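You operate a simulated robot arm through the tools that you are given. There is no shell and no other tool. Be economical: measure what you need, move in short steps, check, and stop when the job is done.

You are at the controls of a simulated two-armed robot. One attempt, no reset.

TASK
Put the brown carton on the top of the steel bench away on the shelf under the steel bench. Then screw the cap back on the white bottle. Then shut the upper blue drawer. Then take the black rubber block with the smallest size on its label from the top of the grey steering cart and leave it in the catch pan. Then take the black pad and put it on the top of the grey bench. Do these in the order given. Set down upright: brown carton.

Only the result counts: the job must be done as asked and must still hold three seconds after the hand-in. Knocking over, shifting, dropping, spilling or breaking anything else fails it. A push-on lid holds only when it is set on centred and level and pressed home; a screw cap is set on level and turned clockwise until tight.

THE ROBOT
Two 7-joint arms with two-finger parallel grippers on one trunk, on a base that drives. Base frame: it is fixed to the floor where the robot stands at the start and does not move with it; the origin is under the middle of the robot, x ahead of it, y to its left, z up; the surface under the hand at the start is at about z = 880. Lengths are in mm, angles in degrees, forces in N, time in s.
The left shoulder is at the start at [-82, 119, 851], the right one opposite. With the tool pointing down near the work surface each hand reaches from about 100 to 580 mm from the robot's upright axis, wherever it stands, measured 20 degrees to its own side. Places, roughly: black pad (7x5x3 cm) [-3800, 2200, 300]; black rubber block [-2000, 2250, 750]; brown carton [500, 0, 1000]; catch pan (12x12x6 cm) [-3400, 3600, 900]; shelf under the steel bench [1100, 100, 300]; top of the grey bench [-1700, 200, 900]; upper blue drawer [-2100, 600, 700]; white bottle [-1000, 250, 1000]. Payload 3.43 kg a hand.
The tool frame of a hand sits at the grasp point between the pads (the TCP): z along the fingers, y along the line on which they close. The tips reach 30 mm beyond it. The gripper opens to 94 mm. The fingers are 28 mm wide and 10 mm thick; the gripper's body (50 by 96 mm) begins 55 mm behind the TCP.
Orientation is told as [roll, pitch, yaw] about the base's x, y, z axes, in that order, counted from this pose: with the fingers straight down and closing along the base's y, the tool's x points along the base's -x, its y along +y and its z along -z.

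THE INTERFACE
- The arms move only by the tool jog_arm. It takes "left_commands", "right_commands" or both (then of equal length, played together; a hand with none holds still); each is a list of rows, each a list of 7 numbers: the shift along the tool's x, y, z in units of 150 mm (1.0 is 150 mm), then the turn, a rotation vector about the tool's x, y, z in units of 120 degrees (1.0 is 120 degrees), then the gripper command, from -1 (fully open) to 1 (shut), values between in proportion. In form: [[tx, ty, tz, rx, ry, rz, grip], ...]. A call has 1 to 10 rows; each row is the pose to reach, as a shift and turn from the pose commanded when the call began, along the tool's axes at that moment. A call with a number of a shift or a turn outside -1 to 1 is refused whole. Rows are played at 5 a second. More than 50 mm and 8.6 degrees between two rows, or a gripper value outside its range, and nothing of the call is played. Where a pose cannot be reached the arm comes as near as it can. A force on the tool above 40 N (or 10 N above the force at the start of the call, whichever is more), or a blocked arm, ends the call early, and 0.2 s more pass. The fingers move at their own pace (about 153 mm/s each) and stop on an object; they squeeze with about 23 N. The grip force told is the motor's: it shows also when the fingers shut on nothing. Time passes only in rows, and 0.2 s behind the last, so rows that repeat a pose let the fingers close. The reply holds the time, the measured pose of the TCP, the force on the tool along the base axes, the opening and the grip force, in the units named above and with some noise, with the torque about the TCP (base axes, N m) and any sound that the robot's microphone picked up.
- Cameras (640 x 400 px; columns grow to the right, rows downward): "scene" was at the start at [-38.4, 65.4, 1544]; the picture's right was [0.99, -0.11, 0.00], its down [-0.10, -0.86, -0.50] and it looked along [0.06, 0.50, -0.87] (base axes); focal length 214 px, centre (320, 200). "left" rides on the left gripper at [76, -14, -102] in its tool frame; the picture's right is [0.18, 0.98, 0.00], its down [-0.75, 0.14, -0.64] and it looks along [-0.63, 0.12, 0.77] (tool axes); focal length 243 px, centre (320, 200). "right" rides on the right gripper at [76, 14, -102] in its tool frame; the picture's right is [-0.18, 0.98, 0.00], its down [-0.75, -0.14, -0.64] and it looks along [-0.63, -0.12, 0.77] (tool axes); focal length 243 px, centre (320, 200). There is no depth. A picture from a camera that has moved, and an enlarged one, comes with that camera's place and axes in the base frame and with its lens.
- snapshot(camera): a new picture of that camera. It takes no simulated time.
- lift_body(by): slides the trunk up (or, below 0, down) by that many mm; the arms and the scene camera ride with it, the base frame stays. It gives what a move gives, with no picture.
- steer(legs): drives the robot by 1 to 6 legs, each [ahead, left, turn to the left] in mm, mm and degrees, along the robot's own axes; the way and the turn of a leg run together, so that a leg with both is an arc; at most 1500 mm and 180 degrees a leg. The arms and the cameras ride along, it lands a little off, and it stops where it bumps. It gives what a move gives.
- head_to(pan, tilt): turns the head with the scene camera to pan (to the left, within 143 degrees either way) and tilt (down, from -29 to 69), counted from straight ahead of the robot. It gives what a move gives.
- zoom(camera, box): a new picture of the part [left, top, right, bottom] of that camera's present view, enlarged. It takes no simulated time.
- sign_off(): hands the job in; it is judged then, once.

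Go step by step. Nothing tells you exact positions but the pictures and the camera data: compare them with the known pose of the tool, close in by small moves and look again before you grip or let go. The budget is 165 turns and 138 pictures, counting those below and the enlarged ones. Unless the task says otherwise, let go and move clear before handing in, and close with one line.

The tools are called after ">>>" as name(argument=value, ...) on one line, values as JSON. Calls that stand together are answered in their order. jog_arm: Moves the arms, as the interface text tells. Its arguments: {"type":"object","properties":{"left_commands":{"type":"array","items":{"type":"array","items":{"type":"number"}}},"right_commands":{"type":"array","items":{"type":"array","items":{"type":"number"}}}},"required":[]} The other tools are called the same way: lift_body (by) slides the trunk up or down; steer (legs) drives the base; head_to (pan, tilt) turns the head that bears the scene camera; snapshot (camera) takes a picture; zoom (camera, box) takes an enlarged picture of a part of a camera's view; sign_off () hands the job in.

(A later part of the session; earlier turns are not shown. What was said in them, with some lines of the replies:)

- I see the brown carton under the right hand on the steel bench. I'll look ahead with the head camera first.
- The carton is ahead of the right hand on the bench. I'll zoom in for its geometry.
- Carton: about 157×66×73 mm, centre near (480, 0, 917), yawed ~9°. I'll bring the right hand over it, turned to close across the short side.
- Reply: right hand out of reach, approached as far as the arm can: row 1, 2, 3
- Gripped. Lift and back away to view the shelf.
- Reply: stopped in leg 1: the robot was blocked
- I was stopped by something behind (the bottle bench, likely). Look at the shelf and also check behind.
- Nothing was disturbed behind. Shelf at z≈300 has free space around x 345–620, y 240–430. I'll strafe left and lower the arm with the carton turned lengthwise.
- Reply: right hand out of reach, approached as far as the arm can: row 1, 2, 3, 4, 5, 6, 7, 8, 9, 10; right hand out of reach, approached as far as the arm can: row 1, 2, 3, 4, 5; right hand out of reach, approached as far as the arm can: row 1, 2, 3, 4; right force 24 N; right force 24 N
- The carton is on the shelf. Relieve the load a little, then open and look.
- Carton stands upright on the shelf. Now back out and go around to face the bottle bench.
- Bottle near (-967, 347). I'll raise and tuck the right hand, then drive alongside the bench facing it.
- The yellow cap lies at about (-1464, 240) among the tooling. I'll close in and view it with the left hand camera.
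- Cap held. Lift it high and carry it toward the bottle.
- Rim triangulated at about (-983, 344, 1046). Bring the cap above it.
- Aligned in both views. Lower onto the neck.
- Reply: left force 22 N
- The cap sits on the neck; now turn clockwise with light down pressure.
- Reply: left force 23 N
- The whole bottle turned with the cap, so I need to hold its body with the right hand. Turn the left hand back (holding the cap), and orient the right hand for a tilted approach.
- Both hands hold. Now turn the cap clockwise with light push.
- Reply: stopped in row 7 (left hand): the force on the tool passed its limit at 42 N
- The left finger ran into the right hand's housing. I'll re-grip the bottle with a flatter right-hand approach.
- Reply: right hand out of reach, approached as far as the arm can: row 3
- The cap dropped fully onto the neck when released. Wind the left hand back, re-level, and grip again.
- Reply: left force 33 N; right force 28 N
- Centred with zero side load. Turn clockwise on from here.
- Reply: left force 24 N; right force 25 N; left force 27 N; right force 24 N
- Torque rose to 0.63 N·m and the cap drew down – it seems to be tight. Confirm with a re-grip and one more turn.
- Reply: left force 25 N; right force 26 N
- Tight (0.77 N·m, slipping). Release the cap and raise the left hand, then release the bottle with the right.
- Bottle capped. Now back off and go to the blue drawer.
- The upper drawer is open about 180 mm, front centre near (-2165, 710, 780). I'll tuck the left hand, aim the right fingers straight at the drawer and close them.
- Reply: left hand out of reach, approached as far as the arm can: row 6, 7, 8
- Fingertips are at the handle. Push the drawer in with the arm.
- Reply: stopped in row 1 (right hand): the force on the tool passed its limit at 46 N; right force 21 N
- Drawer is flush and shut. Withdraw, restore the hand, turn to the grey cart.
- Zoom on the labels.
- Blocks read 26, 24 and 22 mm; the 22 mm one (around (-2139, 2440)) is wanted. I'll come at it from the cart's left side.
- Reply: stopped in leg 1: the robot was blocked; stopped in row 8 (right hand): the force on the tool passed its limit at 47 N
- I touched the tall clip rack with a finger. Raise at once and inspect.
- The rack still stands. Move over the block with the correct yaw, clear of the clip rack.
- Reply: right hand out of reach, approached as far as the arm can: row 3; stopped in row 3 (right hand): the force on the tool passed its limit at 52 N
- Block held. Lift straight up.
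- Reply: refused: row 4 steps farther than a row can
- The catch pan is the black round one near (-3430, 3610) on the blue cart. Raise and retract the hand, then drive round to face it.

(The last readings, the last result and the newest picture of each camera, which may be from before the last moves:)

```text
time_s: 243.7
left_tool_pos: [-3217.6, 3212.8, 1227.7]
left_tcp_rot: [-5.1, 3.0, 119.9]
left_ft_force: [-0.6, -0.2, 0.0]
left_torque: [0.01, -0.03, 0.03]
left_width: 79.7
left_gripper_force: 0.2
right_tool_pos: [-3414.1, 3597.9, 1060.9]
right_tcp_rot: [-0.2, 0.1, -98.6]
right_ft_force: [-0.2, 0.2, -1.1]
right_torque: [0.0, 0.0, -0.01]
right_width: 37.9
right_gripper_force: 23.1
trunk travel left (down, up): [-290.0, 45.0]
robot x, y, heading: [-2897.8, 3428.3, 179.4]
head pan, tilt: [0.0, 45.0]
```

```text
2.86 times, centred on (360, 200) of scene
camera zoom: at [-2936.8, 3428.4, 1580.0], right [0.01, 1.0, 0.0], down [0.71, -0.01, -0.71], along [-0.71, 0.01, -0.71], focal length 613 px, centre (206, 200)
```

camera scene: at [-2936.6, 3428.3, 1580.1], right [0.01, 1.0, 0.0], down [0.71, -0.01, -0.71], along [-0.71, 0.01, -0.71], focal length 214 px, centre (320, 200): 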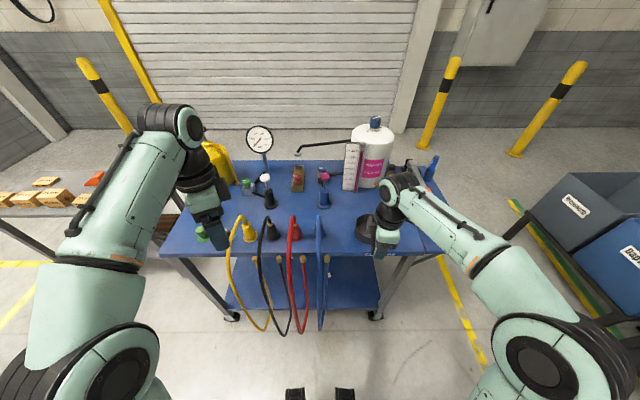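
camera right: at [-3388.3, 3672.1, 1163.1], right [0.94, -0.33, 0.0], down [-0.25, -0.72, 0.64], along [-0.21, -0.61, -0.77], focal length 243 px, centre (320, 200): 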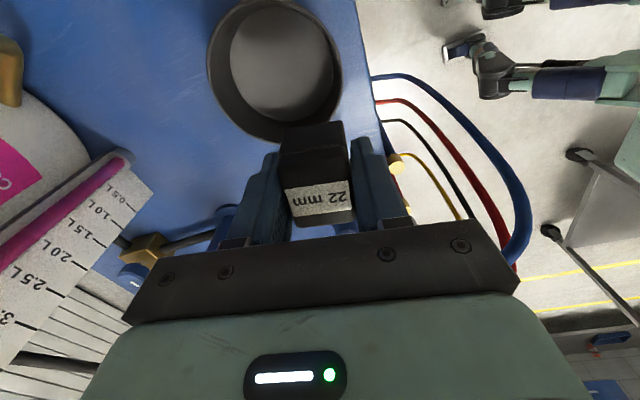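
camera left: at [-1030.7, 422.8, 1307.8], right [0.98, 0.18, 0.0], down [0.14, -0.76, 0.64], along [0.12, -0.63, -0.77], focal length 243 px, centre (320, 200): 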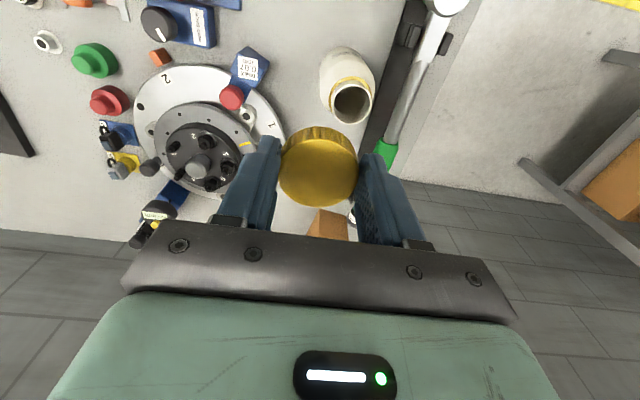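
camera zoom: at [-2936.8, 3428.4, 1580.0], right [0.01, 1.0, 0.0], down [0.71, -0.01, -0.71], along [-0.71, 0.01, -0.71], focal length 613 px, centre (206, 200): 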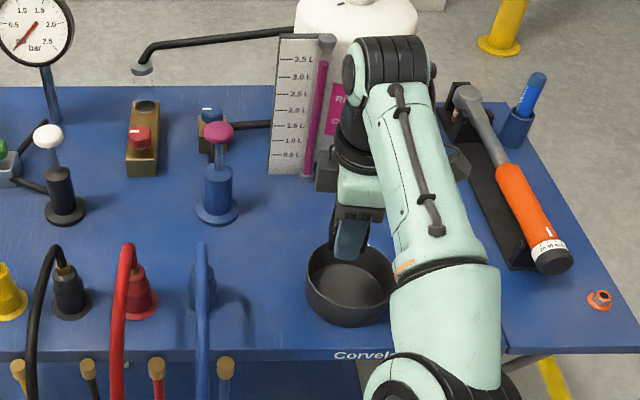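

>>> jog_arm(right_commands=[[0.1, -0.08, 0, 0, 0, 0, 1], [0.204, -0.166, 0.1, 0, 0, 0, 1], [0.204, -0.166, 0.3, 0, 0, 0, 1]])

>>> snapshot(camera="right")

>>> zoom(camera="scene", box=[330, 170, 410, 250])

```text
time_s: 244.5
left_tool_pos: [-3218.6, 3213.0, 1227.1]
left_tcp_rot: [-5.1, 3.1, 119.9]
left_ft_force: [0.9, -0.1, 0.1]
left_torque: [0.02, -0.01, 0.05]
left_width: 79.7
left_gripper_force: 0.0
right_tool_pos: [-3432.6, 3632.3, 1013.3]
right_tcp_rot: [-0.2, 0.0, -98.7]
right_ft_force: [-0.8, 0.3, -0.5]
right_torque: [0.0, -0.05, 0.0]
right_width: 37.9
right_gripper_force: 23.4
right hand out of reach, approached as far as the arm can: row 1, 2, 3
trunk travel left (down, up): [-290.0, 45.0]
robot x, y, heading: [-2897.9, 3428.7, 179.4]
head pan, tilt: [0.0, 45.0]
```

```text
30 pictures are left
camera right: at [-3406.9, 3706.0, 1116.5], right [0.94, -0.33, 0.0], down [-0.25, -0.72, 0.64], along [-0.21, -0.61, -0.77], focal length 243 px, centre (320, 200)
```

right: 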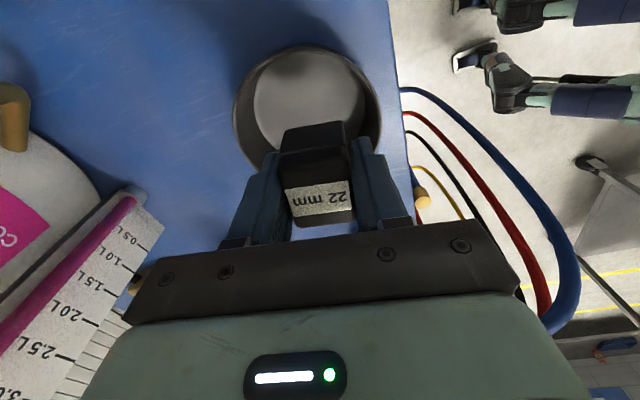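

```text
5.00 times, centred on (370, 210) of scene
camera zoom: at [-2938.1, 3428.2, 1580.1], right [0.01, 1.0, 0.0], down [0.71, -0.01, -0.71], along [-0.71, 0.01, -0.71], focal length 1072 px, centre (70, 150)
```

zoom: 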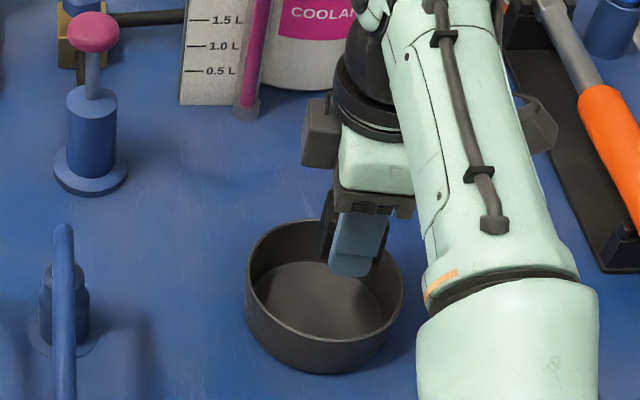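

Rim is lower than thought (z≈912); pan centre about (-3445, 3635). Centre and lower the block into the pan.

>>> jog_arm(right_commands=[[0.02, -0.075, 0.1, 0, 0, 0, 1], [0.02, -0.075, 0.3, 0, 0, 0, 1], [0.02, -0.075, 0.45, 0, 0, 0, 1]])

>>> snapshot(camera="right")

```text
time_s: 245.3
left_tool_pos: [-3219.0, 3212.4, 1227.8]
left_tcp_rot: [-5.2, 3.0, 119.9]
left_ft_force: [0.2, -0.9, -0.1]
left_torque: [-0.01, -0.03, -0.03]
left_width: 79.8
left_gripper_force: 0.1
right_tool_pos: [-3441.4, 3637.6, 948.6]
right_tcp_rot: [-0.2, -0.1, -98.6]
right_ft_force: [-0.2, 0.2, -0.8]
right_torque: [0.0, -0.03, -0.01]
right_width: 37.7
right_gripper_force: 22.8
right hand out of reach, approached as far as the arm can: row 1
trunk travel left (down, up): [-290.0, 45.0]
robot x, y, heading: [-2900.5, 3428.7, 179.6]
head pan, tilt: [0.0, 45.0]
```

```text
28 pictures are left
camera right: at [-3416.5, 3710.3, 1050.6], right [0.94, -0.33, 0.0], down [-0.25, -0.72, 0.64], along [-0.21, -0.61, -0.77], focal length 243 px, centre (320, 200)
```

right: 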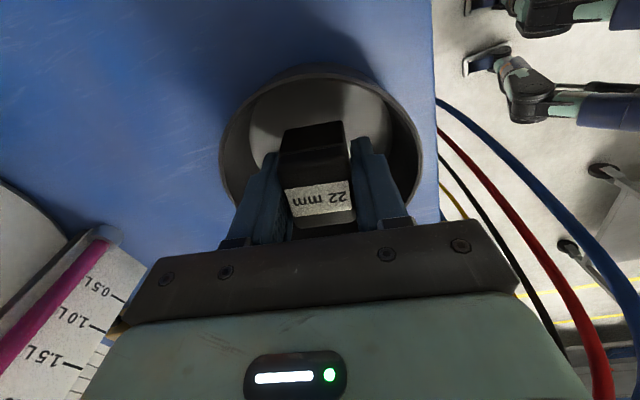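

>>> jog_arm(right_commands=[[0, 0, 0.15, 0, 0, 0, 1], [0, 0, 0.28, 0, 0, 0, 1], [0, 0, 0.31, 0, 0, 0, 1], [0, 0, 0.34, 0, 0, 0, 1]])

```text
time_s: 246.1
left_tool_pos: [-3217.6, 3212.1, 1227.4]
left_tcp_rot: [-5.1, 3.0, 120.0]
left_ft_force: [-0.6, 0.8, -0.2]
left_torque: [0.0, -0.01, 0.04]
left_width: 80.0
left_gripper_force: 0.1
right_tool_pos: [-3445.5, 3638.0, 914.9]
right_tcp_rot: [-1.3, -0.3, -98.7]
right_ft_force: [6.7, -1.4, 18.2]
right_torque: [-0.03, -0.61, 0.01]
right_width: 38.0
right_gripper_force: 23.2
trunk travel left (down, up): [-290.0, 45.0]
robot x, y, heading: [-2900.0, 3426.1, 179.7]
head pan, tilt: [0.0, 45.0]
stopped in row 3 (right hand): the force on the tool passed its limit at 45 N (the readings are from after the stop); the commanded pose is now the measured one
```

>>> jog_arm(right_commands=[[0, 0, -0.02, 0, 0, 0, 1], [0, 0, -0.02, 0, 0, 0, 0.1], [0, 0, -0.02, 0, 0, 0, -0.2], [0, 0, -0.02, 0, 0, 0, -0.2], [0, 0, -0.2, 0, 0, 0, -0.2], [0, 0, -0.45, 0, 0, 0, -0.2], [0, 0, -0.75, 0, 0, 0, -0.2]])

>>> snapshot(camera="right")

```text
time_s: 247.7
left_tool_pos: [-3216.5, 3211.6, 1227.9]
left_tcp_rot: [-5.1, 3.0, 119.8]
left_ft_force: [-0.5, -0.2, -1.4]
left_torque: [-0.02, 0.01, 0.03]
left_width: 79.8
left_gripper_force: 0.2
right_tool_pos: [-3433.5, 3636.3, 1020.5]
right_tcp_rot: [-1.0, -0.2, -98.7]
right_ft_force: [0.5, 0.1, -0.1]
right_torque: [-0.02, 0.04, 0.0]
right_width: 56.5
right_gripper_force: 0.1
right hand out of reach, approached as far as the arm can: row 7
trunk travel left (down, up): [-290.0, 45.0]
robot x, y, heading: [-2896.0, 3428.4, 179.6]
head pan, tilt: [0.0, 45.0]
```

```text
27 pictures are left
camera right: at [-3404.2, 3710.0, 1121.7], right [0.94, -0.33, -0.02], down [-0.24, -0.72, 0.65], along [-0.23, -0.61, -0.76], focal length 243 px, centre (320, 200)
```

right: 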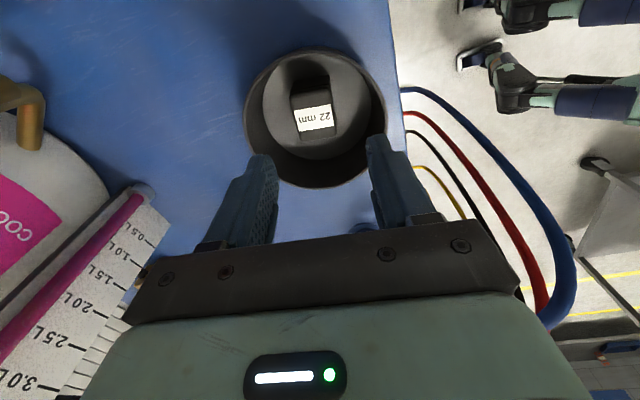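

Block is in the pan. Next the black pad under the table to the left; drive there and look.

>>> jog_arm(right_commands=[[0, 0.2, -0.1, 0, 0, 0, -1], [0, 0.45, -0.2, 0, 0, 0, -1], [0, 0.7, -0.2, 0, 0, 0, -1], [0, 0.95, -0.2, 0, 0, 0, -1]])

>>> steer(legs=[[0, 1220, 0]])

>>> lift_body(by=-250)

>>> head_to(pan=0, tilt=30)

>>> snapshot(camera="scene")

```text
time_s: 248.7
left_tool_pos: [-3217.1, 3211.3, 1228.7]
left_tcp_rot: [-5.2, 2.9, 119.9]
left_ft_force: [-0.5, 0.0, 0.2]
left_torque: [0.03, 0.02, -0.02]
left_width: 79.9
left_gripper_force: 0.1
right_tool_pos: [-3403.6, 3617.7, 1085.0]
right_tcp_rot: [-1.1, -0.2, -98.8]
right_ft_force: [-0.4, -1.2, 0.1]
right_torque: [0.04, 0.03, -0.01]
right_width: 94.3
right_gripper_force: 0.1
right hand out of reach, approached as far as the arm can: row 1, 2, 3, 4
trunk travel left (down, up): [-290.0, 45.0]
robot x, y, heading: [-2898.0, 3428.1, 179.3]
head pan, tilt: [0.0, 45.0]
```

```text
time_s: 259.7
left_tool_pos: [-3229.1, 1992.9, 1226.9]
left_tcp_rot: [-5.2, 3.0, 119.9]
left_ft_force: [-0.4, 0.1, 0.6]
left_torque: [-0.02, 0.02, 0.01]
left_width: 79.8
left_gripper_force: 0.0
right_tool_pos: [-3415.2, 2397.8, 1083.9]
right_tcp_rot: [-1.0, -0.2, -98.9]
right_ft_force: [0.1, 0.1, -0.1]
right_torque: [-0.02, -0.02, -0.01]
right_width: 94.1
right_gripper_force: 0.0
trunk travel left (down, up): [-290.0, 45.0]
robot x, y, heading: [-2911.9, 2205.8, 179.7]
head pan, tilt: [0.0, 45.0]
```

```text
time_s: 262.3
left_tool_pos: [-3228.6, 1991.9, 977.4]
left_tcp_rot: [-5.2, 3.0, 119.8]
left_ft_force: [-0.6, 0.0, -0.4]
left_torque: [0.01, 0.0, 0.01]
left_width: 79.8
left_gripper_force: 0.0
right_tool_pos: [-3409.5, 2397.2, 769.8]
right_tcp_rot: [4.7, 0.6, -98.8]
right_ft_force: [-0.3, 0.1, -0.1]
right_torque: [-0.01, 0.01, 0.03]
right_width: 94.1
right_gripper_force: 0.1
trunk travel left (down, up): [-40.0, 295.0]
robot x, y, heading: [-2909.2, 2209.5, 179.6]
head pan, tilt: [0.0, 45.0]
```

```text
time_s: 263.0
left_tool_pos: [-3228.9, 1994.0, 977.9]
left_tcp_rot: [-5.2, 2.9, 119.9]
left_ft_force: [-0.2, -0.5, -0.1]
left_torque: [0.04, -0.06, -0.01]
left_width: 79.9
left_gripper_force: 0.0
right_tool_pos: [-3408.8, 2396.9, 769.2]
right_tcp_rot: [4.7, 0.6, -98.8]
right_ft_force: [-0.6, -0.2, 0.9]
right_torque: [-0.01, 0.0, 0.03]
right_width: 93.9
right_gripper_force: 0.1
trunk travel left (down, up): [-40.0, 295.0]
robot x, y, heading: [-2908.3, 2207.9, 179.6]
head pan, tilt: [0.0, 30.0]
```

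```text
26 pictures are left
camera scene: at [-2998.7, 2208.7, 1342.1], right [0.01, 1.0, 0.0], down [0.5, 0.0, -0.87], along [-0.87, 0.01, -0.5], focal length 214 px, centre (320, 200)
```

scene: 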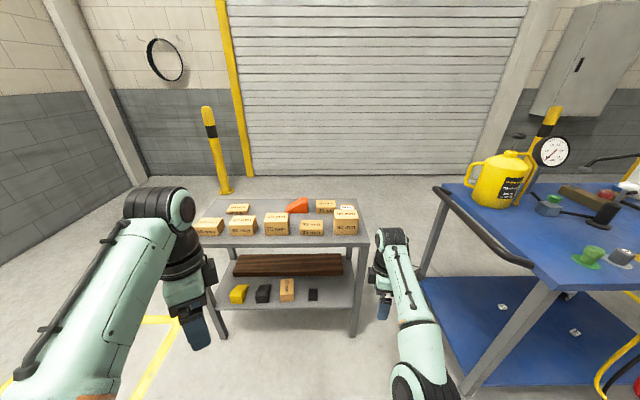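

>>> zoom(camera="scene", box=[205, 235, 375, 345])

```text
3.64 times, centred on (290, 290) of scene
camera zoom: at [-2998.7, 2208.7, 1342.1], right [0.01, 1.0, 0.0], down [0.5, 0.0, -0.87], along [-0.87, 0.01, -0.5], focal length 780 px, centre (429, -127)
```

zoom: 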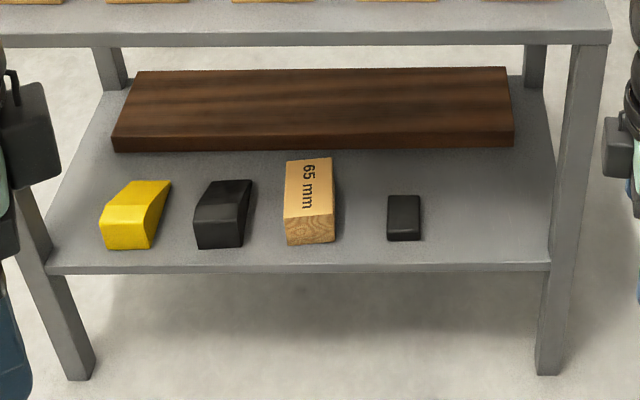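

The black pad is the small right-hand item on the lower shelf, about (-3759, 2183, 300). Bring the trunk down and reorient the right hand.

>>> jog_arm(right_commands=[[0, 0.05, 0.05, 0, 0, 0.068, -1], [0, 0.1, 0.1, 0, 0, 0.136, -1], [0, 0.15, 0.15, 0, 0, 0.204, -1], [0, 0.2, 0.2, 0, 0, 0.272, -1], [0, 0.25, 0.25, 0, 0, 0.34, -1], [0, 0.3, 0.3, 0, 0, 0.408, -1], [0, 0.35, 0.35, 0, 0, 0.476, -1], [0, 0.4, 0.4, 0, 0, 0.544, -1], [0, 0.45, 0.45, 0, 0, 0.612, -1], [0, 0.5, 0.5, 0, 0, 0.677, -1]])

>>> lift_body(by=-40)

```text
time_s: 265.2
left_tool_pos: [-3229.6, 1993.0, 977.2]
left_tcp_rot: [-5.2, 3.1, 119.8]
left_ft_force: [-0.9, 0.0, 0.8]
left_torque: [0.0, 0.02, 0.03]
left_width: 79.8
left_gripper_force: 0.1
right_tool_pos: [-3422.2, 2388.5, 721.2]
right_tcp_rot: [0.1, 4.9, 179.8]
right_ft_force: [0.9, -0.4, 0.2]
right_torque: [0.01, 0.0, 0.0]
right_width: 94.2
right_gripper_force: 0.1
right hand out of reach, approached as far as the arm can: row 1, 2, 3, 4, 5, 6, 7, 8, 9, 10
trunk travel left (down, up): [-40.0, 295.0]
robot x, y, heading: [-2908.0, 2208.7, 179.5]
head pan, tilt: [0.0, 30.0]
```

```text
time_s: 266.1
left_tool_pos: [-3228.5, 1992.0, 937.6]
left_tcp_rot: [-5.1, 3.0, 120.1]
left_ft_force: [0.1, 0.2, -0.2]
left_torque: [0.02, 0.0, -0.01]
left_width: 80.0
left_gripper_force: 0.1
right_tool_pos: [-3427.9, 2387.4, 686.9]
right_tcp_rot: [0.1, 5.0, 180.0]
right_ft_force: [0.5, 0.3, -0.2]
right_torque: [0.0, -0.02, 0.0]
right_width: 93.7
right_gripper_force: 0.1
trunk travel left (down, up): [0.0, 335.0]
robot x, y, heading: [-2909.4, 2208.8, 179.7]
head pan, tilt: [0.0, 30.0]
```

>>> jog_arm(right_commands=[[0, 0, 0.25, 0, 0, 0, -1], [0, 0, 0.5, 0, 0, 0, -1], [0, 0, 0.75, 0, 0, 0, -1], [0, 0, 1.0, 0, 0, 0, -1]])

>>> jog_arm(right_commands=[[0, 0, 0.25, 0, 0, 0, -1], [0, 0, 0.5, 0, 0, 0, -1], [0, 0, 0.75, 0, 0, 0, -1]])

```text
time_s: 267.1
left_tool_pos: [-3228.8, 1992.7, 937.1]
left_tcp_rot: [-5.2, 3.0, 119.9]
left_ft_force: [0.4, 0.5, -0.1]
left_torque: [-0.01, -0.01, 0.03]
left_width: 79.7
left_gripper_force: 0.1
right_tool_pos: [-3450.5, 2386.1, 536.2]
right_tcp_rot: [0.0, 5.1, 179.9]
right_ft_force: [-0.8, -0.3, -1.0]
right_torque: [0.0, 0.01, 0.01]
right_width: 93.9
right_gripper_force: 0.1
right hand out of reach, approached as far as the arm can: row 1, 2, 3, 4
trunk travel left (down, up): [0.0, 335.0]
robot x, y, heading: [-2909.5, 2207.3, 179.5]
head pan, tilt: [0.0, 30.0]
```

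```text
time_s: 267.9
left_tool_pos: [-3229.1, 1992.8, 936.9]
left_tcp_rot: [-5.2, 3.0, 119.9]
left_ft_force: [-0.5, -0.4, 0.0]
left_torque: [0.0, 0.01, -0.03]
left_width: 79.9
left_gripper_force: 0.0
right_tool_pos: [-3443.6, 2388.8, 424.3]
right_tcp_rot: [0.1, 4.9, 179.8]
right_ft_force: [0.6, 0.0, -1.0]
right_torque: [0.04, -0.03, -0.01]
right_width: 93.8
right_gripper_force: 0.1
right hand out of reach, approached as far as the arm can: row 2
trunk travel left (down, up): [0.0, 335.0]
robot x, y, heading: [-2906.6, 2210.0, 179.4]
head pan, tilt: [0.0, 30.0]
```

>>> jog_arm(right_commands=[[0, 0, 0, 0, -0.0417, 0, -1], [0, 0, 0, 0, -0.0417, 0, -1]])

>>> steer(legs=[[0, 205, 0], [200, 0, 0]])

>>> snapshot(camera="right")

```text
time_s: 268.5
left_tool_pos: [-3228.8, 1993.3, 937.6]
left_tcp_rot: [-5.2, 2.9, 119.9]
left_ft_force: [-0.4, -0.1, 0.7]
left_torque: [0.01, 0.0, 0.03]
left_width: 79.8
left_gripper_force: 0.1
right_tool_pos: [-3460.0, 2387.6, 423.8]
right_tcp_rot: [0.0, 0.0, 179.9]
right_ft_force: [-0.1, 0.1, 0.5]
right_torque: [0.02, 0.01, 0.03]
right_width: 94.2
right_gripper_force: 0.1
right hand out of reach, approached as far as the arm can: row 1, 2
trunk travel left (down, up): [0.0, 335.0]
robot x, y, heading: [-2909.5, 2207.3, 179.4]
head pan, tilt: [0.0, 30.0]
```

```text
time_s: 272.1
left_tool_pos: [-3427.9, 1785.4, 938.1]
left_tcp_rot: [-5.2, 3.0, 120.3]
left_ft_force: [-0.2, 0.1, 0.2]
left_torque: [0.0, -0.03, 0.01]
left_width: 79.6
left_gripper_force: 0.0
right_tool_pos: [-3661.4, 2180.1, 422.0]
right_tcp_rot: [0.1, 0.1, -179.7]
right_ft_force: [-0.1, 0.5, -0.2]
right_torque: [0.0, 0.02, 0.0]
right_width: 94.1
right_gripper_force: 0.1
trunk travel left (down, up): [0.0, 335.0]
robot x, y, heading: [-3110.2, 2003.3, 180.0]
head pan, tilt: [0.0, 30.0]
```

```text
24 pictures are left
camera right: at [-3585.0, 2166.0, 525.0], right [-0.18, -0.98, 0.0], down [-0.76, 0.14, 0.64], along [-0.63, 0.11, -0.77], focal length 243 px, centre (320, 200)
```

right: 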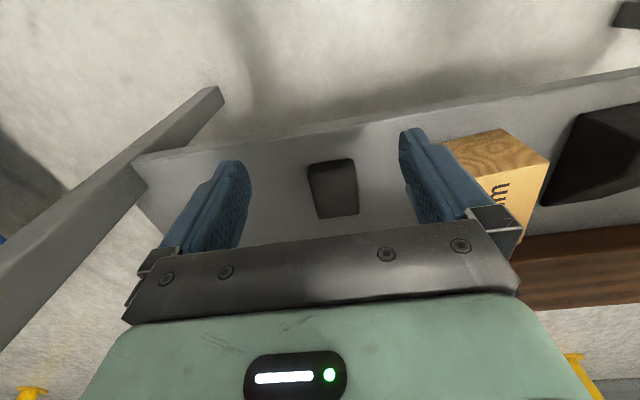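

>>> steer(legs=[[73, 0, 0]])

>>> jog_arm(right_commands=[[0, 0.007, 0.12, 0, 0, 0, -0.7], [0, 0.007, 0.25, 0, 0, 0, -0.7], [0, 0.007, 0.38, 0, 0, 0, -0.7]])

>>> snapshot(camera="right")

```text
time_s: 273.1
left_tool_pos: [-3499.7, 1785.1, 937.3]
left_tcp_rot: [-5.2, 3.1, 120.3]
left_ft_force: [1.0, -0.6, 0.7]
left_torque: [-0.01, -0.03, -0.01]
left_width: 79.8
left_gripper_force: 0.1
right_tool_pos: [-3734.9, 2178.9, 422.4]
right_tcp_rot: [0.0, 0.2, -179.6]
right_ft_force: [-0.2, -0.3, 0.4]
right_torque: [-0.02, 0.0, -0.02]
right_width: 93.9
right_gripper_force: 0.0
trunk travel left (down, up): [0.0, 335.0]
robot x, y, heading: [-3179.4, 2004.4, 180.0]
head pan, tilt: [0.0, 30.0]
```

```text
time_s: 273.9
left_tool_pos: [-3499.5, 1785.1, 937.2]
left_tcp_rot: [-5.1, 3.1, 120.3]
left_ft_force: [-0.2, -0.7, 0.2]
left_torque: [0.01, -0.02, -0.01]
left_width: 79.8
left_gripper_force: 0.1
right_tool_pos: [-3724.6, 2177.4, 367.3]
right_tcp_rot: [0.1, 0.1, -179.6]
right_ft_force: [0.4, -0.4, -1.4]
right_torque: [0.01, 0.0, -0.02]
right_width: 80.1
right_gripper_force: 0.0
right hand out of reach, approached as far as the arm can: row 2, 3
trunk travel left (down, up): [0.0, 335.0]
robot x, y, heading: [-3186.5, 2005.5, 179.9]
head pan, tilt: [0.0, 30.0]
```

```text
23 pictures are left
camera right: at [-3646.5, 2163.7, 470.3], right [-0.18, -0.98, 0.0], down [-0.76, 0.14, 0.64], along [-0.63, 0.11, -0.77], focal length 243 px, centre (320, 200)
```

right: 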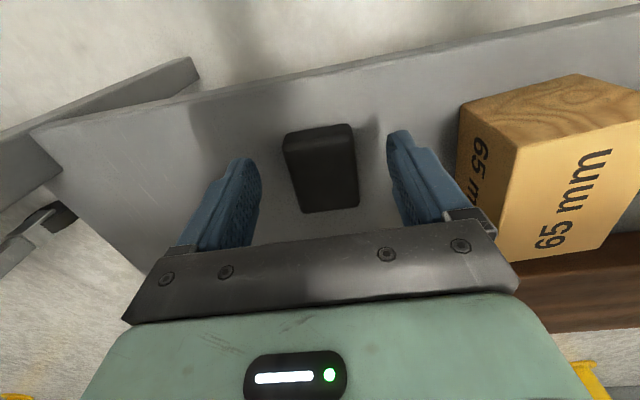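

>>> steer(legs=[[25, 0, 0]])

>>> jog_arm(right_commands=[[0.1, 0, 0.08, 0, 0, 0, -0.7], [0.1, 0, 0.15, 0, 0, 0, -0.7]])

>>> snapshot(camera="right")

```text
time_s: 274.7
left_tool_pos: [-3525.6, 1783.6, 938.2]
left_tcp_rot: [-5.2, 3.0, 120.3]
left_ft_force: [0.0, 1.1, 0.3]
left_torque: [0.03, -0.03, 0.01]
left_width: 80.0
left_gripper_force: 0.0
right_tool_pos: [-3747.8, 2176.9, 368.0]
right_tcp_rot: [0.1, 0.1, -179.6]
right_ft_force: [0.5, 0.0, -0.2]
right_torque: [-0.02, 0.0, 0.0]
right_width: 79.6
right_gripper_force: 0.1
trunk travel left (down, up): [0.0, 335.0]
robot x, y, heading: [-3206.3, 2004.6, 180.0]
head pan, tilt: [0.0, 30.0]
```

```text
time_s: 275.3
left_tool_pos: [-3524.7, 1784.4, 936.8]
left_tcp_rot: [-5.2, 3.0, 120.3]
left_ft_force: [-0.1, -0.5, -0.1]
left_torque: [0.01, 0.0, 0.02]
left_width: 80.0
left_gripper_force: 0.1
right_tool_pos: [-3739.3, 2177.1, 342.5]
right_tcp_rot: [0.2, 0.2, -179.6]
right_ft_force: [0.6, -0.2, -0.4]
right_torque: [0.03, -0.02, 0.02]
right_width: 79.7
right_gripper_force: 0.0
right hand out of reach, approached as far as the arm can: row 1, 2
trunk travel left (down, up): [0.0, 335.0]
robot x, y, heading: [-3206.6, 2002.4, 180.0]
head pan, tilt: [0.0, 30.0]
```

```text
22 pictures are left
camera right: at [-3663.9, 2163.7, 445.5], right [-0.18, -0.98, 0.0], down [-0.76, 0.14, 0.64], along [-0.63, 0.11, -0.77], focal length 243 px, centre (320, 200)
```

right: 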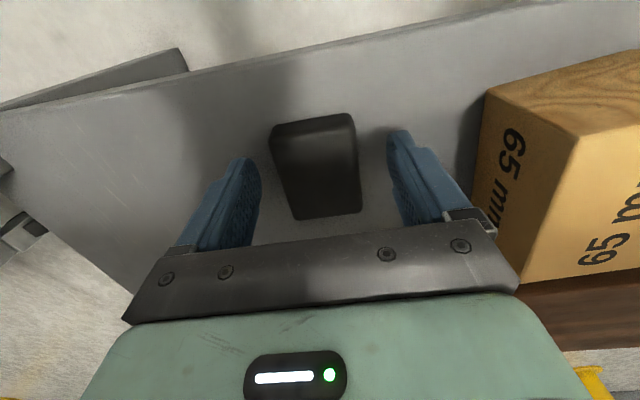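

>>> jog_arm(right_commands=[[0, 0, 0.05, 0, 0, 0, -0.7], [0, 0, 0.05, 0, 0, 0, 1], [0, 0, 0.05, 0, 0, 0, 1], [0, 0, 0.05, 0, 0, 0, 1]])

>>> snapshot(camera="right")

```text
time_s: 276.3
left_tool_pos: [-3525.0, 1783.8, 937.1]
left_tcp_rot: [-5.2, 3.0, 120.3]
left_ft_force: [0.0, 0.4, -0.2]
left_torque: [0.01, -0.01, 0.02]
left_width: 79.9
left_gripper_force: 0.2
right_tool_pos: [-3740.4, 2176.8, 335.6]
right_tcp_rot: [0.2, 0.1, -179.5]
right_ft_force: [0.0, 1.6, -0.2]
right_torque: [0.0, 0.0, -0.01]
right_width: 49.3
right_gripper_force: 22.5
trunk travel left (down, up): [0.0, 335.0]
robot x, y, heading: [-3205.5, 2001.3, 180.2]
head pan, tilt: [0.0, 30.0]
```

```text
21 pictures are left
camera right: at [-3664.0, 2163.4, 438.2], right [-0.18, -0.98, 0.0], down [-0.76, 0.14, 0.64], along [-0.63, 0.11, -0.77], focal length 243 px, centre (320, 200)
```

right: 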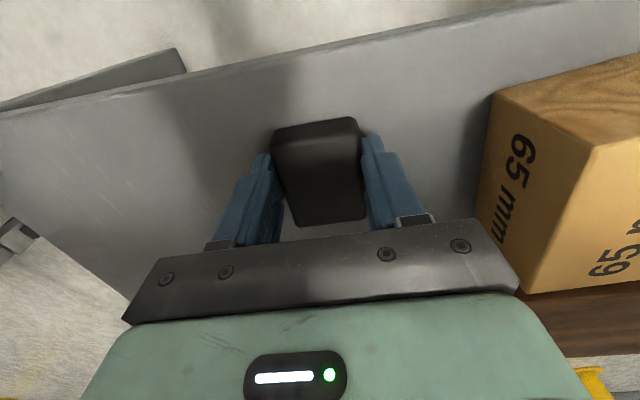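

Pad held. Lift and back out.

>>> jog_arm(right_commands=[[0, 0, -0.15, 0, 0, 0, 1], [0, 0, -0.35, 0, 0, 0, 1], [0, 0, -0.5, 0, 0, 0, 1]])

>>> steer(legs=[[-400, 0, 0]])

>>> lift_body(by=300)

>>> jog_arm(right_commands=[[0, 0, -0.3, 0, 0, 0, 1], [0, 0, -0.6, 0, 0, 0, 1], [0, 0, -0.9, 0, 0, 0, 1]])

>>> jog_arm(right_commands=[[0.15, 0, -0.3, 0, 0, 0, 1], [0.3, 0, -0.6, 0, 0, 0, 1], [0.45, 0, -0.9, 0, 0, 0, 1]])

```text
time_s: 277.1
left_tool_pos: [-3524.7, 1784.9, 939.0]
left_tcp_rot: [-5.2, 3.0, 120.3]
left_ft_force: [0.0, 0.6, -0.6]
left_torque: [0.0, -0.01, 0.0]
left_width: 80.0
left_gripper_force: 0.0
right_tool_pos: [-3756.5, 2178.9, 409.4]
right_tcp_rot: [0.1, 0.2, -179.6]
right_ft_force: [-0.7, 0.6, -0.8]
right_torque: [-0.02, -0.03, 0.01]
right_width: 49.3
right_gripper_force: 23.2
right hand out of reach, approached as far as the arm can: row 1, 2, 3
trunk travel left (down, up): [0.0, 335.0]
robot x, y, heading: [-3205.4, 2002.6, 180.2]
head pan, tilt: [0.0, 30.0]
```

```text
time_s: 279.6
left_tool_pos: [-3126.0, 1783.9, 937.5]
left_tcp_rot: [-5.2, 3.0, 120.8]
left_ft_force: [-0.4, 0.2, -0.6]
left_torque: [-0.01, 0.0, -0.01]
left_width: 79.8
left_gripper_force: 0.0
right_tool_pos: [-3358.3, 2176.5, 406.6]
right_tcp_rot: [0.1, 0.3, -179.3]
right_ft_force: [-0.7, 0.6, -1.5]
right_torque: [-0.01, 0.0, -0.01]
right_width: 49.4
right_gripper_force: 23.1
trunk travel left (down, up): [0.0, 335.0]
robot x, y, heading: [-2807.2, 2004.7, -179.8]
head pan, tilt: [0.0, 30.0]
```

```text
time_s: 282.6
left_tool_pos: [-3124.8, 1783.1, 1237.7]
left_tcp_rot: [-5.3, 3.0, 120.6]
left_ft_force: [-0.3, -0.5, 0.5]
left_torque: [0.03, -0.01, 0.0]
left_width: 79.8
left_gripper_force: 0.1
right_tool_pos: [-3357.5, 2175.8, 707.2]
right_tcp_rot: [0.1, 0.3, -179.3]
right_ft_force: [0.3, 0.2, -1.0]
right_torque: [-0.03, -0.03, 0.01]
right_width: 49.4
right_gripper_force: 23.2
trunk travel left (down, up): [-300.0, 35.0]
robot x, y, heading: [-2806.4, 2005.0, -179.5]
head pan, tilt: [0.0, 30.0]
```

```text
time_s: 283.4
left_tool_pos: [-3124.8, 1783.4, 1237.7]
left_tcp_rot: [-5.3, 3.1, 120.8]
left_ft_force: [0.0, -0.1, -0.2]
left_torque: [0.01, 0.0, -0.01]
left_width: 80.0
left_gripper_force: 0.1
right_tool_pos: [-3357.2, 2176.6, 842.0]
right_tcp_rot: [0.1, 0.3, -179.4]
right_ft_force: [1.3, -0.5, -1.6]
right_torque: [0.0, -0.03, 0.0]
right_width: 49.2
right_gripper_force: 23.5
trunk travel left (down, up): [-300.0, 35.0]
robot x, y, heading: [-2807.2, 2004.8, -180.0]
head pan, tilt: [0.0, 30.0]
```

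```text
refused: row 1 steps farther than a row can; nothing moved
```

>>> jog_arm(right_commands=[[0.05, 0, -0.25, 0, 0, 0, 1], [0.1, 0, -0.5, 0, 0, 0, 1], [0.15, 0, -0.75, 0, 0, 0, 1], [0.2, 0, -1.0, 0, 0, 0, 1]])

>>> jog_arm(right_commands=[[0.1, 0, -0.25, 0, 0, 0, 1], [0.2, 0, -0.5, 0, 0, 0, 1], [0.3, 0, -0.7, 0, 0, 0, 1]])

>>> steer(legs=[[0, 300, 0], [0, 0, 90], [300, 0, 0], [0, 1310, 0]])

>>> head_to(pan=0, tilt=35)

>>> snapshot(camera="scene")

```text
time_s: 284.4
left_tool_pos: [-3124.1, 1783.4, 1237.2]
left_tcp_rot: [-5.1, 3.1, 120.7]
left_ft_force: [0.9, 0.9, 0.1]
left_torque: [-0.01, 0.0, 0.02]
left_width: 80.0
left_gripper_force: 0.1
right_tool_pos: [-3330.4, 2174.0, 993.8]
right_tcp_rot: [0.1, 0.3, -179.4]
right_ft_force: [0.6, -0.3, -0.7]
right_torque: [0.02, -0.02, 0.02]
right_width: 49.3
right_gripper_force: 23.6
trunk travel left (down, up): [-300.0, 35.0]
robot x, y, heading: [-2809.2, 2007.6, -179.7]
head pan, tilt: [0.0, 30.0]
```

```text
time_s: 285.2
left_tool_pos: [-3124.8, 1784.0, 1237.3]
left_tcp_rot: [-5.1, 3.0, 120.8]
left_ft_force: [0.5, 0.0, -0.3]
left_torque: [0.02, 0.01, -0.01]
left_width: 79.9
left_gripper_force: 0.0
right_tool_pos: [-3283.9, 2177.0, 1096.0]
right_tcp_rot: [0.1, 0.2, -179.3]
right_ft_force: [-0.1, 0.6, -0.3]
right_torque: [-0.01, -0.02, 0.02]
right_width: 49.2
right_gripper_force: 23.3
trunk travel left (down, up): [-300.0, 35.0]
robot x, y, heading: [-2810.8, 2005.2, -179.9]
head pan, tilt: [0.0, 30.0]
```

```text
time_s: 305.3
left_tool_pos: [-1272.5, 1106.4, 1236.9]
left_tcp_rot: [-5.2, 3.0, -148.6]
left_ft_force: [-0.4, -0.1, -0.2]
left_torque: [0.02, 0.0, 0.01]
left_width: 79.8
left_gripper_force: 0.1
right_tool_pos: [-1664.9, 942.5, 1094.9]
right_tcp_rot: [0.1, 0.4, -88.5]
right_ft_force: [-0.5, -0.2, -1.0]
right_torque: [0.0, 0.01, 0.01]
right_width: 49.3
right_gripper_force: 22.6
trunk travel left (down, up): [-300.0, 35.0]
robot x, y, heading: [-1496.2, 1423.6, -89.4]
head pan, tilt: [0.0, 30.0]
```

```text
time_s: 305.9
left_tool_pos: [-1272.4, 1107.5, 1237.4]
left_tcp_rot: [-5.3, 3.0, -148.6]
left_ft_force: [-0.3, 0.0, -0.1]
left_torque: [0.03, 0.02, 0.0]
left_width: 79.5
left_gripper_force: 0.0
right_tool_pos: [-1663.9, 942.8, 1096.2]
right_tcp_rot: [0.1, 0.3, -88.5]
right_ft_force: [-0.6, 0.0, -1.2]
right_torque: [0.0, 0.0, -0.02]
right_width: 49.1
right_gripper_force: 22.7
trunk travel left (down, up): [-300.0, 35.0]
robot x, y, heading: [-1499.4, 1420.4, -89.0]
head pan, tilt: [0.0, 35.0]
```

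```text
20 pictures are left
camera scene: at [-1498.4, 1376.8, 1606.1], right [-1.0, -0.02, 0.0], down [-0.01, 0.57, -0.82], along [0.01, -0.82, -0.57], focal length 214 px, centre (320, 200)
```

scene: 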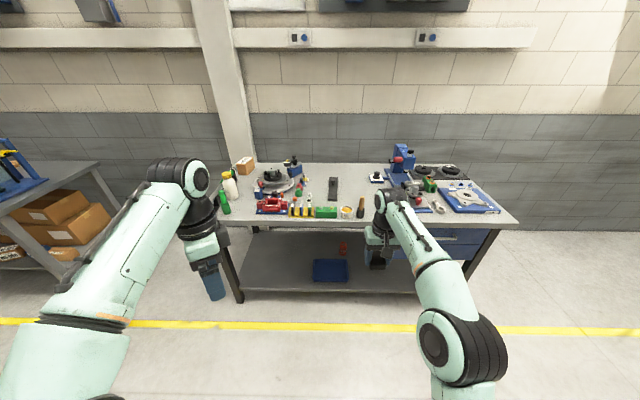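

>>> steer(legs=[[675, 0, 0]])

>>> snapshot(camera="right")

>>> head_to(pan=-15, tilt=50)

>>> snapshot(camera="scene")

```text
time_s: 309.6
left_tool_pos: [-1257.9, 435.9, 1238.3]
left_tcp_rot: [-5.2, 3.0, -148.2]
left_ft_force: [-0.8, -0.3, 0.7]
left_torque: [0.02, 0.01, 0.02]
left_width: 80.0
left_gripper_force: 0.1
right_tool_pos: [-1647.7, 269.8, 1095.4]
right_tcp_rot: [0.2, 0.4, -88.2]
right_ft_force: [-0.1, -0.2, -1.0]
right_torque: [0.01, -0.01, -0.02]
right_width: 49.3
right_gripper_force: 23.2
trunk travel left (down, up): [-300.0, 35.0]
robot x, y, heading: [-1482.0, 746.4, -88.6]
head pan, tilt: [0.0, 35.0]
```

```text
19 pictures are left
camera right: at [-1635.9, 345.2, 1198.6], right [0.99, -0.15, 0.0], down [-0.12, -0.76, 0.64], along [-0.1, -0.63, -0.77], focal length 243 px, centre (320, 200)
```

right: 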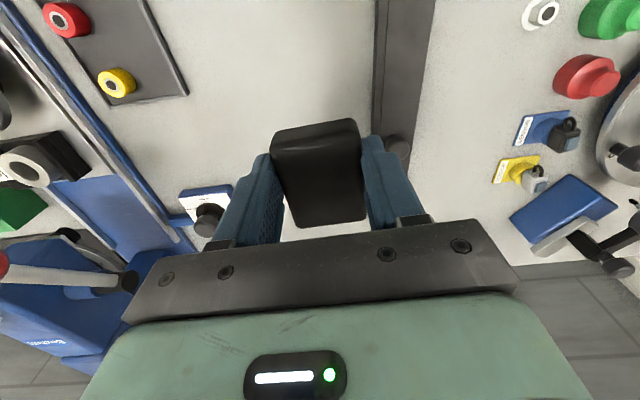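

```text
time_s: 310.4
left_tool_pos: [-1257.3, 435.8, 1237.6]
left_tcp_rot: [-5.1, 3.0, -148.1]
left_ft_force: [0.3, 0.6, 0.9]
left_torque: [0.0, 0.01, -0.01]
left_width: 79.9
left_gripper_force: 0.1
right_tool_pos: [-1649.3, 269.6, 1095.8]
right_tcp_rot: [0.1, 0.3, -88.2]
right_ft_force: [0.8, 0.0, -0.7]
right_torque: [0.02, -0.01, 0.0]
right_width: 49.3
right_gripper_force: 23.1
trunk travel left (down, up): [-300.0, 35.0]
robot x, y, heading: [-1486.2, 751.4, -88.7]
head pan, tilt: [-15.0, 50.0]
```

```text
18 pictures are left
camera scene: at [-1504.9, 717.5, 1584.4], right [-0.97, 0.24, 0.0], down [0.18, 0.74, -0.64], along [-0.15, -0.63, -0.77], focal length 214 px, centre (320, 200)
```

scene: 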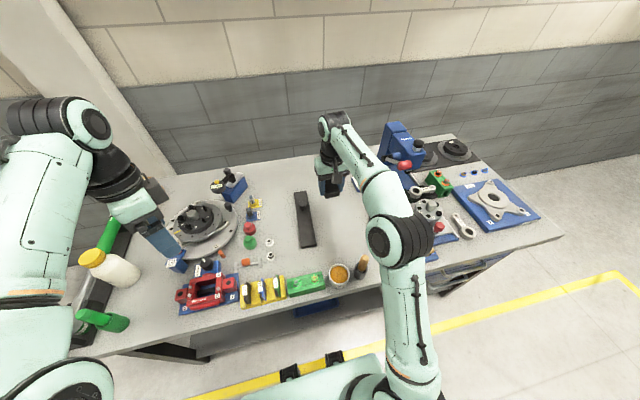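

>>> jog_arm(right_commands=[[0, -0.14, 0, 0, 0, 0, 1], [0, -0.27, 0.1, 0, 0, 0, 1], [0, -0.27, 0.4, 0, 0, 0, 1], [0, -0.27, 0.7, 0, 0, 0, 1], [0, -0.27, 1.0, 0, 0, 0, 1]])

>>> snapshot(camera="right")

```text
time_s: 311.6
left_tool_pos: [-1257.7, 434.9, 1237.6]
left_tcp_rot: [-5.2, 3.0, -148.2]
left_ft_force: [-0.3, 0.9, -0.6]
left_torque: [0.04, -0.01, -0.04]
left_width: 79.9
left_gripper_force: 0.1
right_tool_pos: [-1689.5, 266.3, 946.1]
right_tcp_rot: [0.1, 0.2, -88.3]
right_ft_force: [-0.2, -0.4, -1.0]
right_torque: [-0.01, 0.0, 0.02]
right_width: 49.2
right_gripper_force: 22.9
trunk travel left (down, up): [-300.0, 35.0]
robot x, y, heading: [-1485.9, 750.2, -88.6]
head pan, tilt: [-15.0, 50.0]
```

```text
17 pictures are left
camera right: at [-1677.2, 342.7, 1047.8], right [0.99, -0.15, 0.0], down [-0.12, -0.76, 0.64], along [-0.1, -0.63, -0.77], focal length 243 px, centre (320, 200)
```

right: 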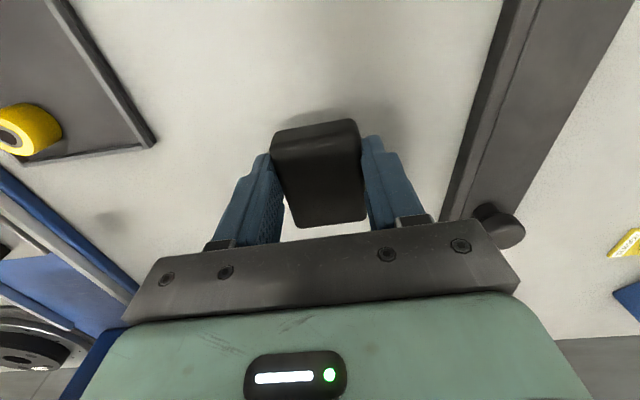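

Clear spot underneath. Lower gently to contact.

>>> jog_arm(right_commands=[[0, 0, 0.1, 0, 0, 0, 1], [0, 0, 0.16, 0, 0, 0, 1], [0, 0, 0.18, 0, 0, 0, 1], [0, 0, 0.2, 0, 0, 0, 1]])

```text
time_s: 312.6
left_tool_pos: [-1259.1, 435.2, 1238.0]
left_tcp_rot: [-5.2, 3.0, -148.1]
left_ft_force: [1.4, -0.4, 0.2]
left_torque: [-0.01, 0.01, -0.02]
left_width: 80.1
left_gripper_force: 0.1
right_tool_pos: [-1687.6, 268.3, 916.7]
right_tcp_rot: [0.1, 0.2, -88.2]
right_ft_force: [-0.8, -0.5, -0.7]
right_torque: [0.01, 0.02, 0.0]
right_width: 49.3
right_gripper_force: 23.2
trunk travel left (down, up): [-300.0, 35.0]
robot x, y, heading: [-1484.7, 748.4, -88.8]
head pan, tilt: [-15.0, 50.0]
```

>>> jog_arm(right_commands=[[0, 0, 0.015, 0, 0, 0, 1], [0, 0, 0.03, 0, 0, 0, 1], [0, 0, 0.03, 0, 0, 0, 1]])

```text
time_s: 313.4
left_tool_pos: [-1258.3, 437.2, 1238.8]
left_tcp_rot: [-5.2, 3.0, -148.2]
left_ft_force: [-0.6, -0.7, -0.8]
left_torque: [0.0, 0.02, -0.04]
left_width: 79.9
left_gripper_force: 0.1
right_tool_pos: [-1688.5, 267.7, 915.6]
right_tcp_rot: [0.1, -0.1, -88.3]
right_ft_force: [-1.9, -1.1, 29.2]
right_torque: [0.31, 0.17, -0.02]
right_width: 49.3
right_gripper_force: 23.1
trunk travel left (down, up): [-300.0, 35.0]
robot x, y, heading: [-1484.4, 748.6, -88.6]
head pan, tilt: [-15.0, 50.0]
```

Contact with the bench. Ease off, open, rise.

>>> jog_arm(right_commands=[[0, 0, -0.02, 0, 0, 0, 1], [0, 0, -0.02, 0, 0, 0, 0], [0, 0, -0.02, 0, 0, 0, -0.5], [0, 0, -0.02, 0, 0, 0, -0.5], [0, 0, -0.3, 0, 0, 0, -0.5], [0, 0, -0.6, 0, 0, 0, -0.5], [0, 0, -0.9, 0, 0, 0, -0.5]])

>>> snapshot(camera="right")

```text
time_s: 315.0
left_tool_pos: [-1256.9, 436.4, 1238.1]
left_tcp_rot: [-5.2, 3.0, -148.2]
left_ft_force: [0.0, -0.2, -0.5]
left_torque: [0.0, 0.0, 0.02]
left_width: 80.1
left_gripper_force: 0.1
right_tool_pos: [-1689.0, 268.4, 1048.1]
right_tcp_rot: [0.0, 0.4, -88.1]
right_ft_force: [0.3, 0.2, -0.3]
right_torque: [-0.03, 0.01, -0.01]
right_width: 70.7
right_gripper_force: 0.1
trunk travel left (down, up): [-300.0, 35.0]
robot x, y, heading: [-1487.3, 749.0, -88.7]
head pan, tilt: [-15.0, 50.0]
```

```text
16 pictures are left
camera right: at [-1675.3, 344.7, 1150.4], right [0.99, -0.15, 0.0], down [-0.12, -0.76, 0.64], along [-0.1, -0.63, -0.77], focal length 243 px, centre (320, 200)
```

right: 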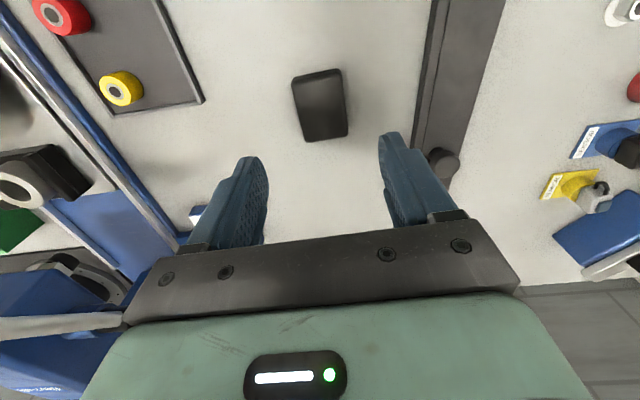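

The pad lies on the grey bench. Back off and do a last check of the bench, bottle and drawer.

>>> steer(legs=[[-450, 0, 0]])

>>> snapshot(camera="scene")

```text
time_s: 317.8
left_tool_pos: [-1268.1, 887.2, 1238.3]
left_tcp_rot: [-5.2, 3.0, -148.4]
left_ft_force: [-0.1, 0.1, 0.2]
left_torque: [-0.01, 0.01, 0.03]
left_width: 79.8
left_gripper_force: 0.0
right_tool_pos: [-1699.6, 721.9, 1046.9]
right_tcp_rot: [0.1, 0.3, -88.4]
right_ft_force: [-0.4, 0.2, 0.9]
right_torque: [0.0, 0.01, 0.01]
right_width: 70.5
right_gripper_force: 0.0
trunk travel left (down, up): [-300.0, 35.0]
robot x, y, heading: [-1496.8, 1201.7, -88.9]
head pan, tilt: [-15.0, 50.0]
```

```text
15 pictures are left
camera scene: at [-1514.8, 1170.7, 1584.4], right [-0.97, 0.24, 0.0], down [0.18, 0.74, -0.64], along [-0.15, -0.62, -0.77], focal length 214 px, centre (320, 200)
```

scene: 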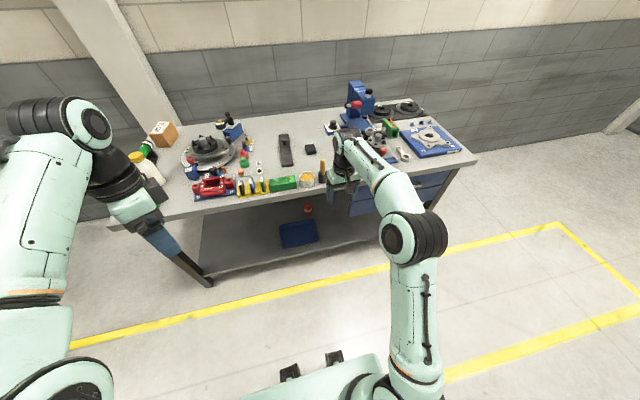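

Everything looks in place: the bottle is capped and standing, the drawer is shut and the pad is on the bench, so I'm handing in.

>>> sign_off()

```text
The job is handed in.
```

All five steps were done in the order given: the carton stands upright on the shelf, the bottle cap is tight, the upper drawer is shut, the 22 mm block is in the catch pan, and the black pad is on the grey bench. I bumped the bottle bench and the steering cart with the base, and touched the cart's clip rack with a finger. The pictures showed nothing knocked over, but I couldn't rule out a slight shift.
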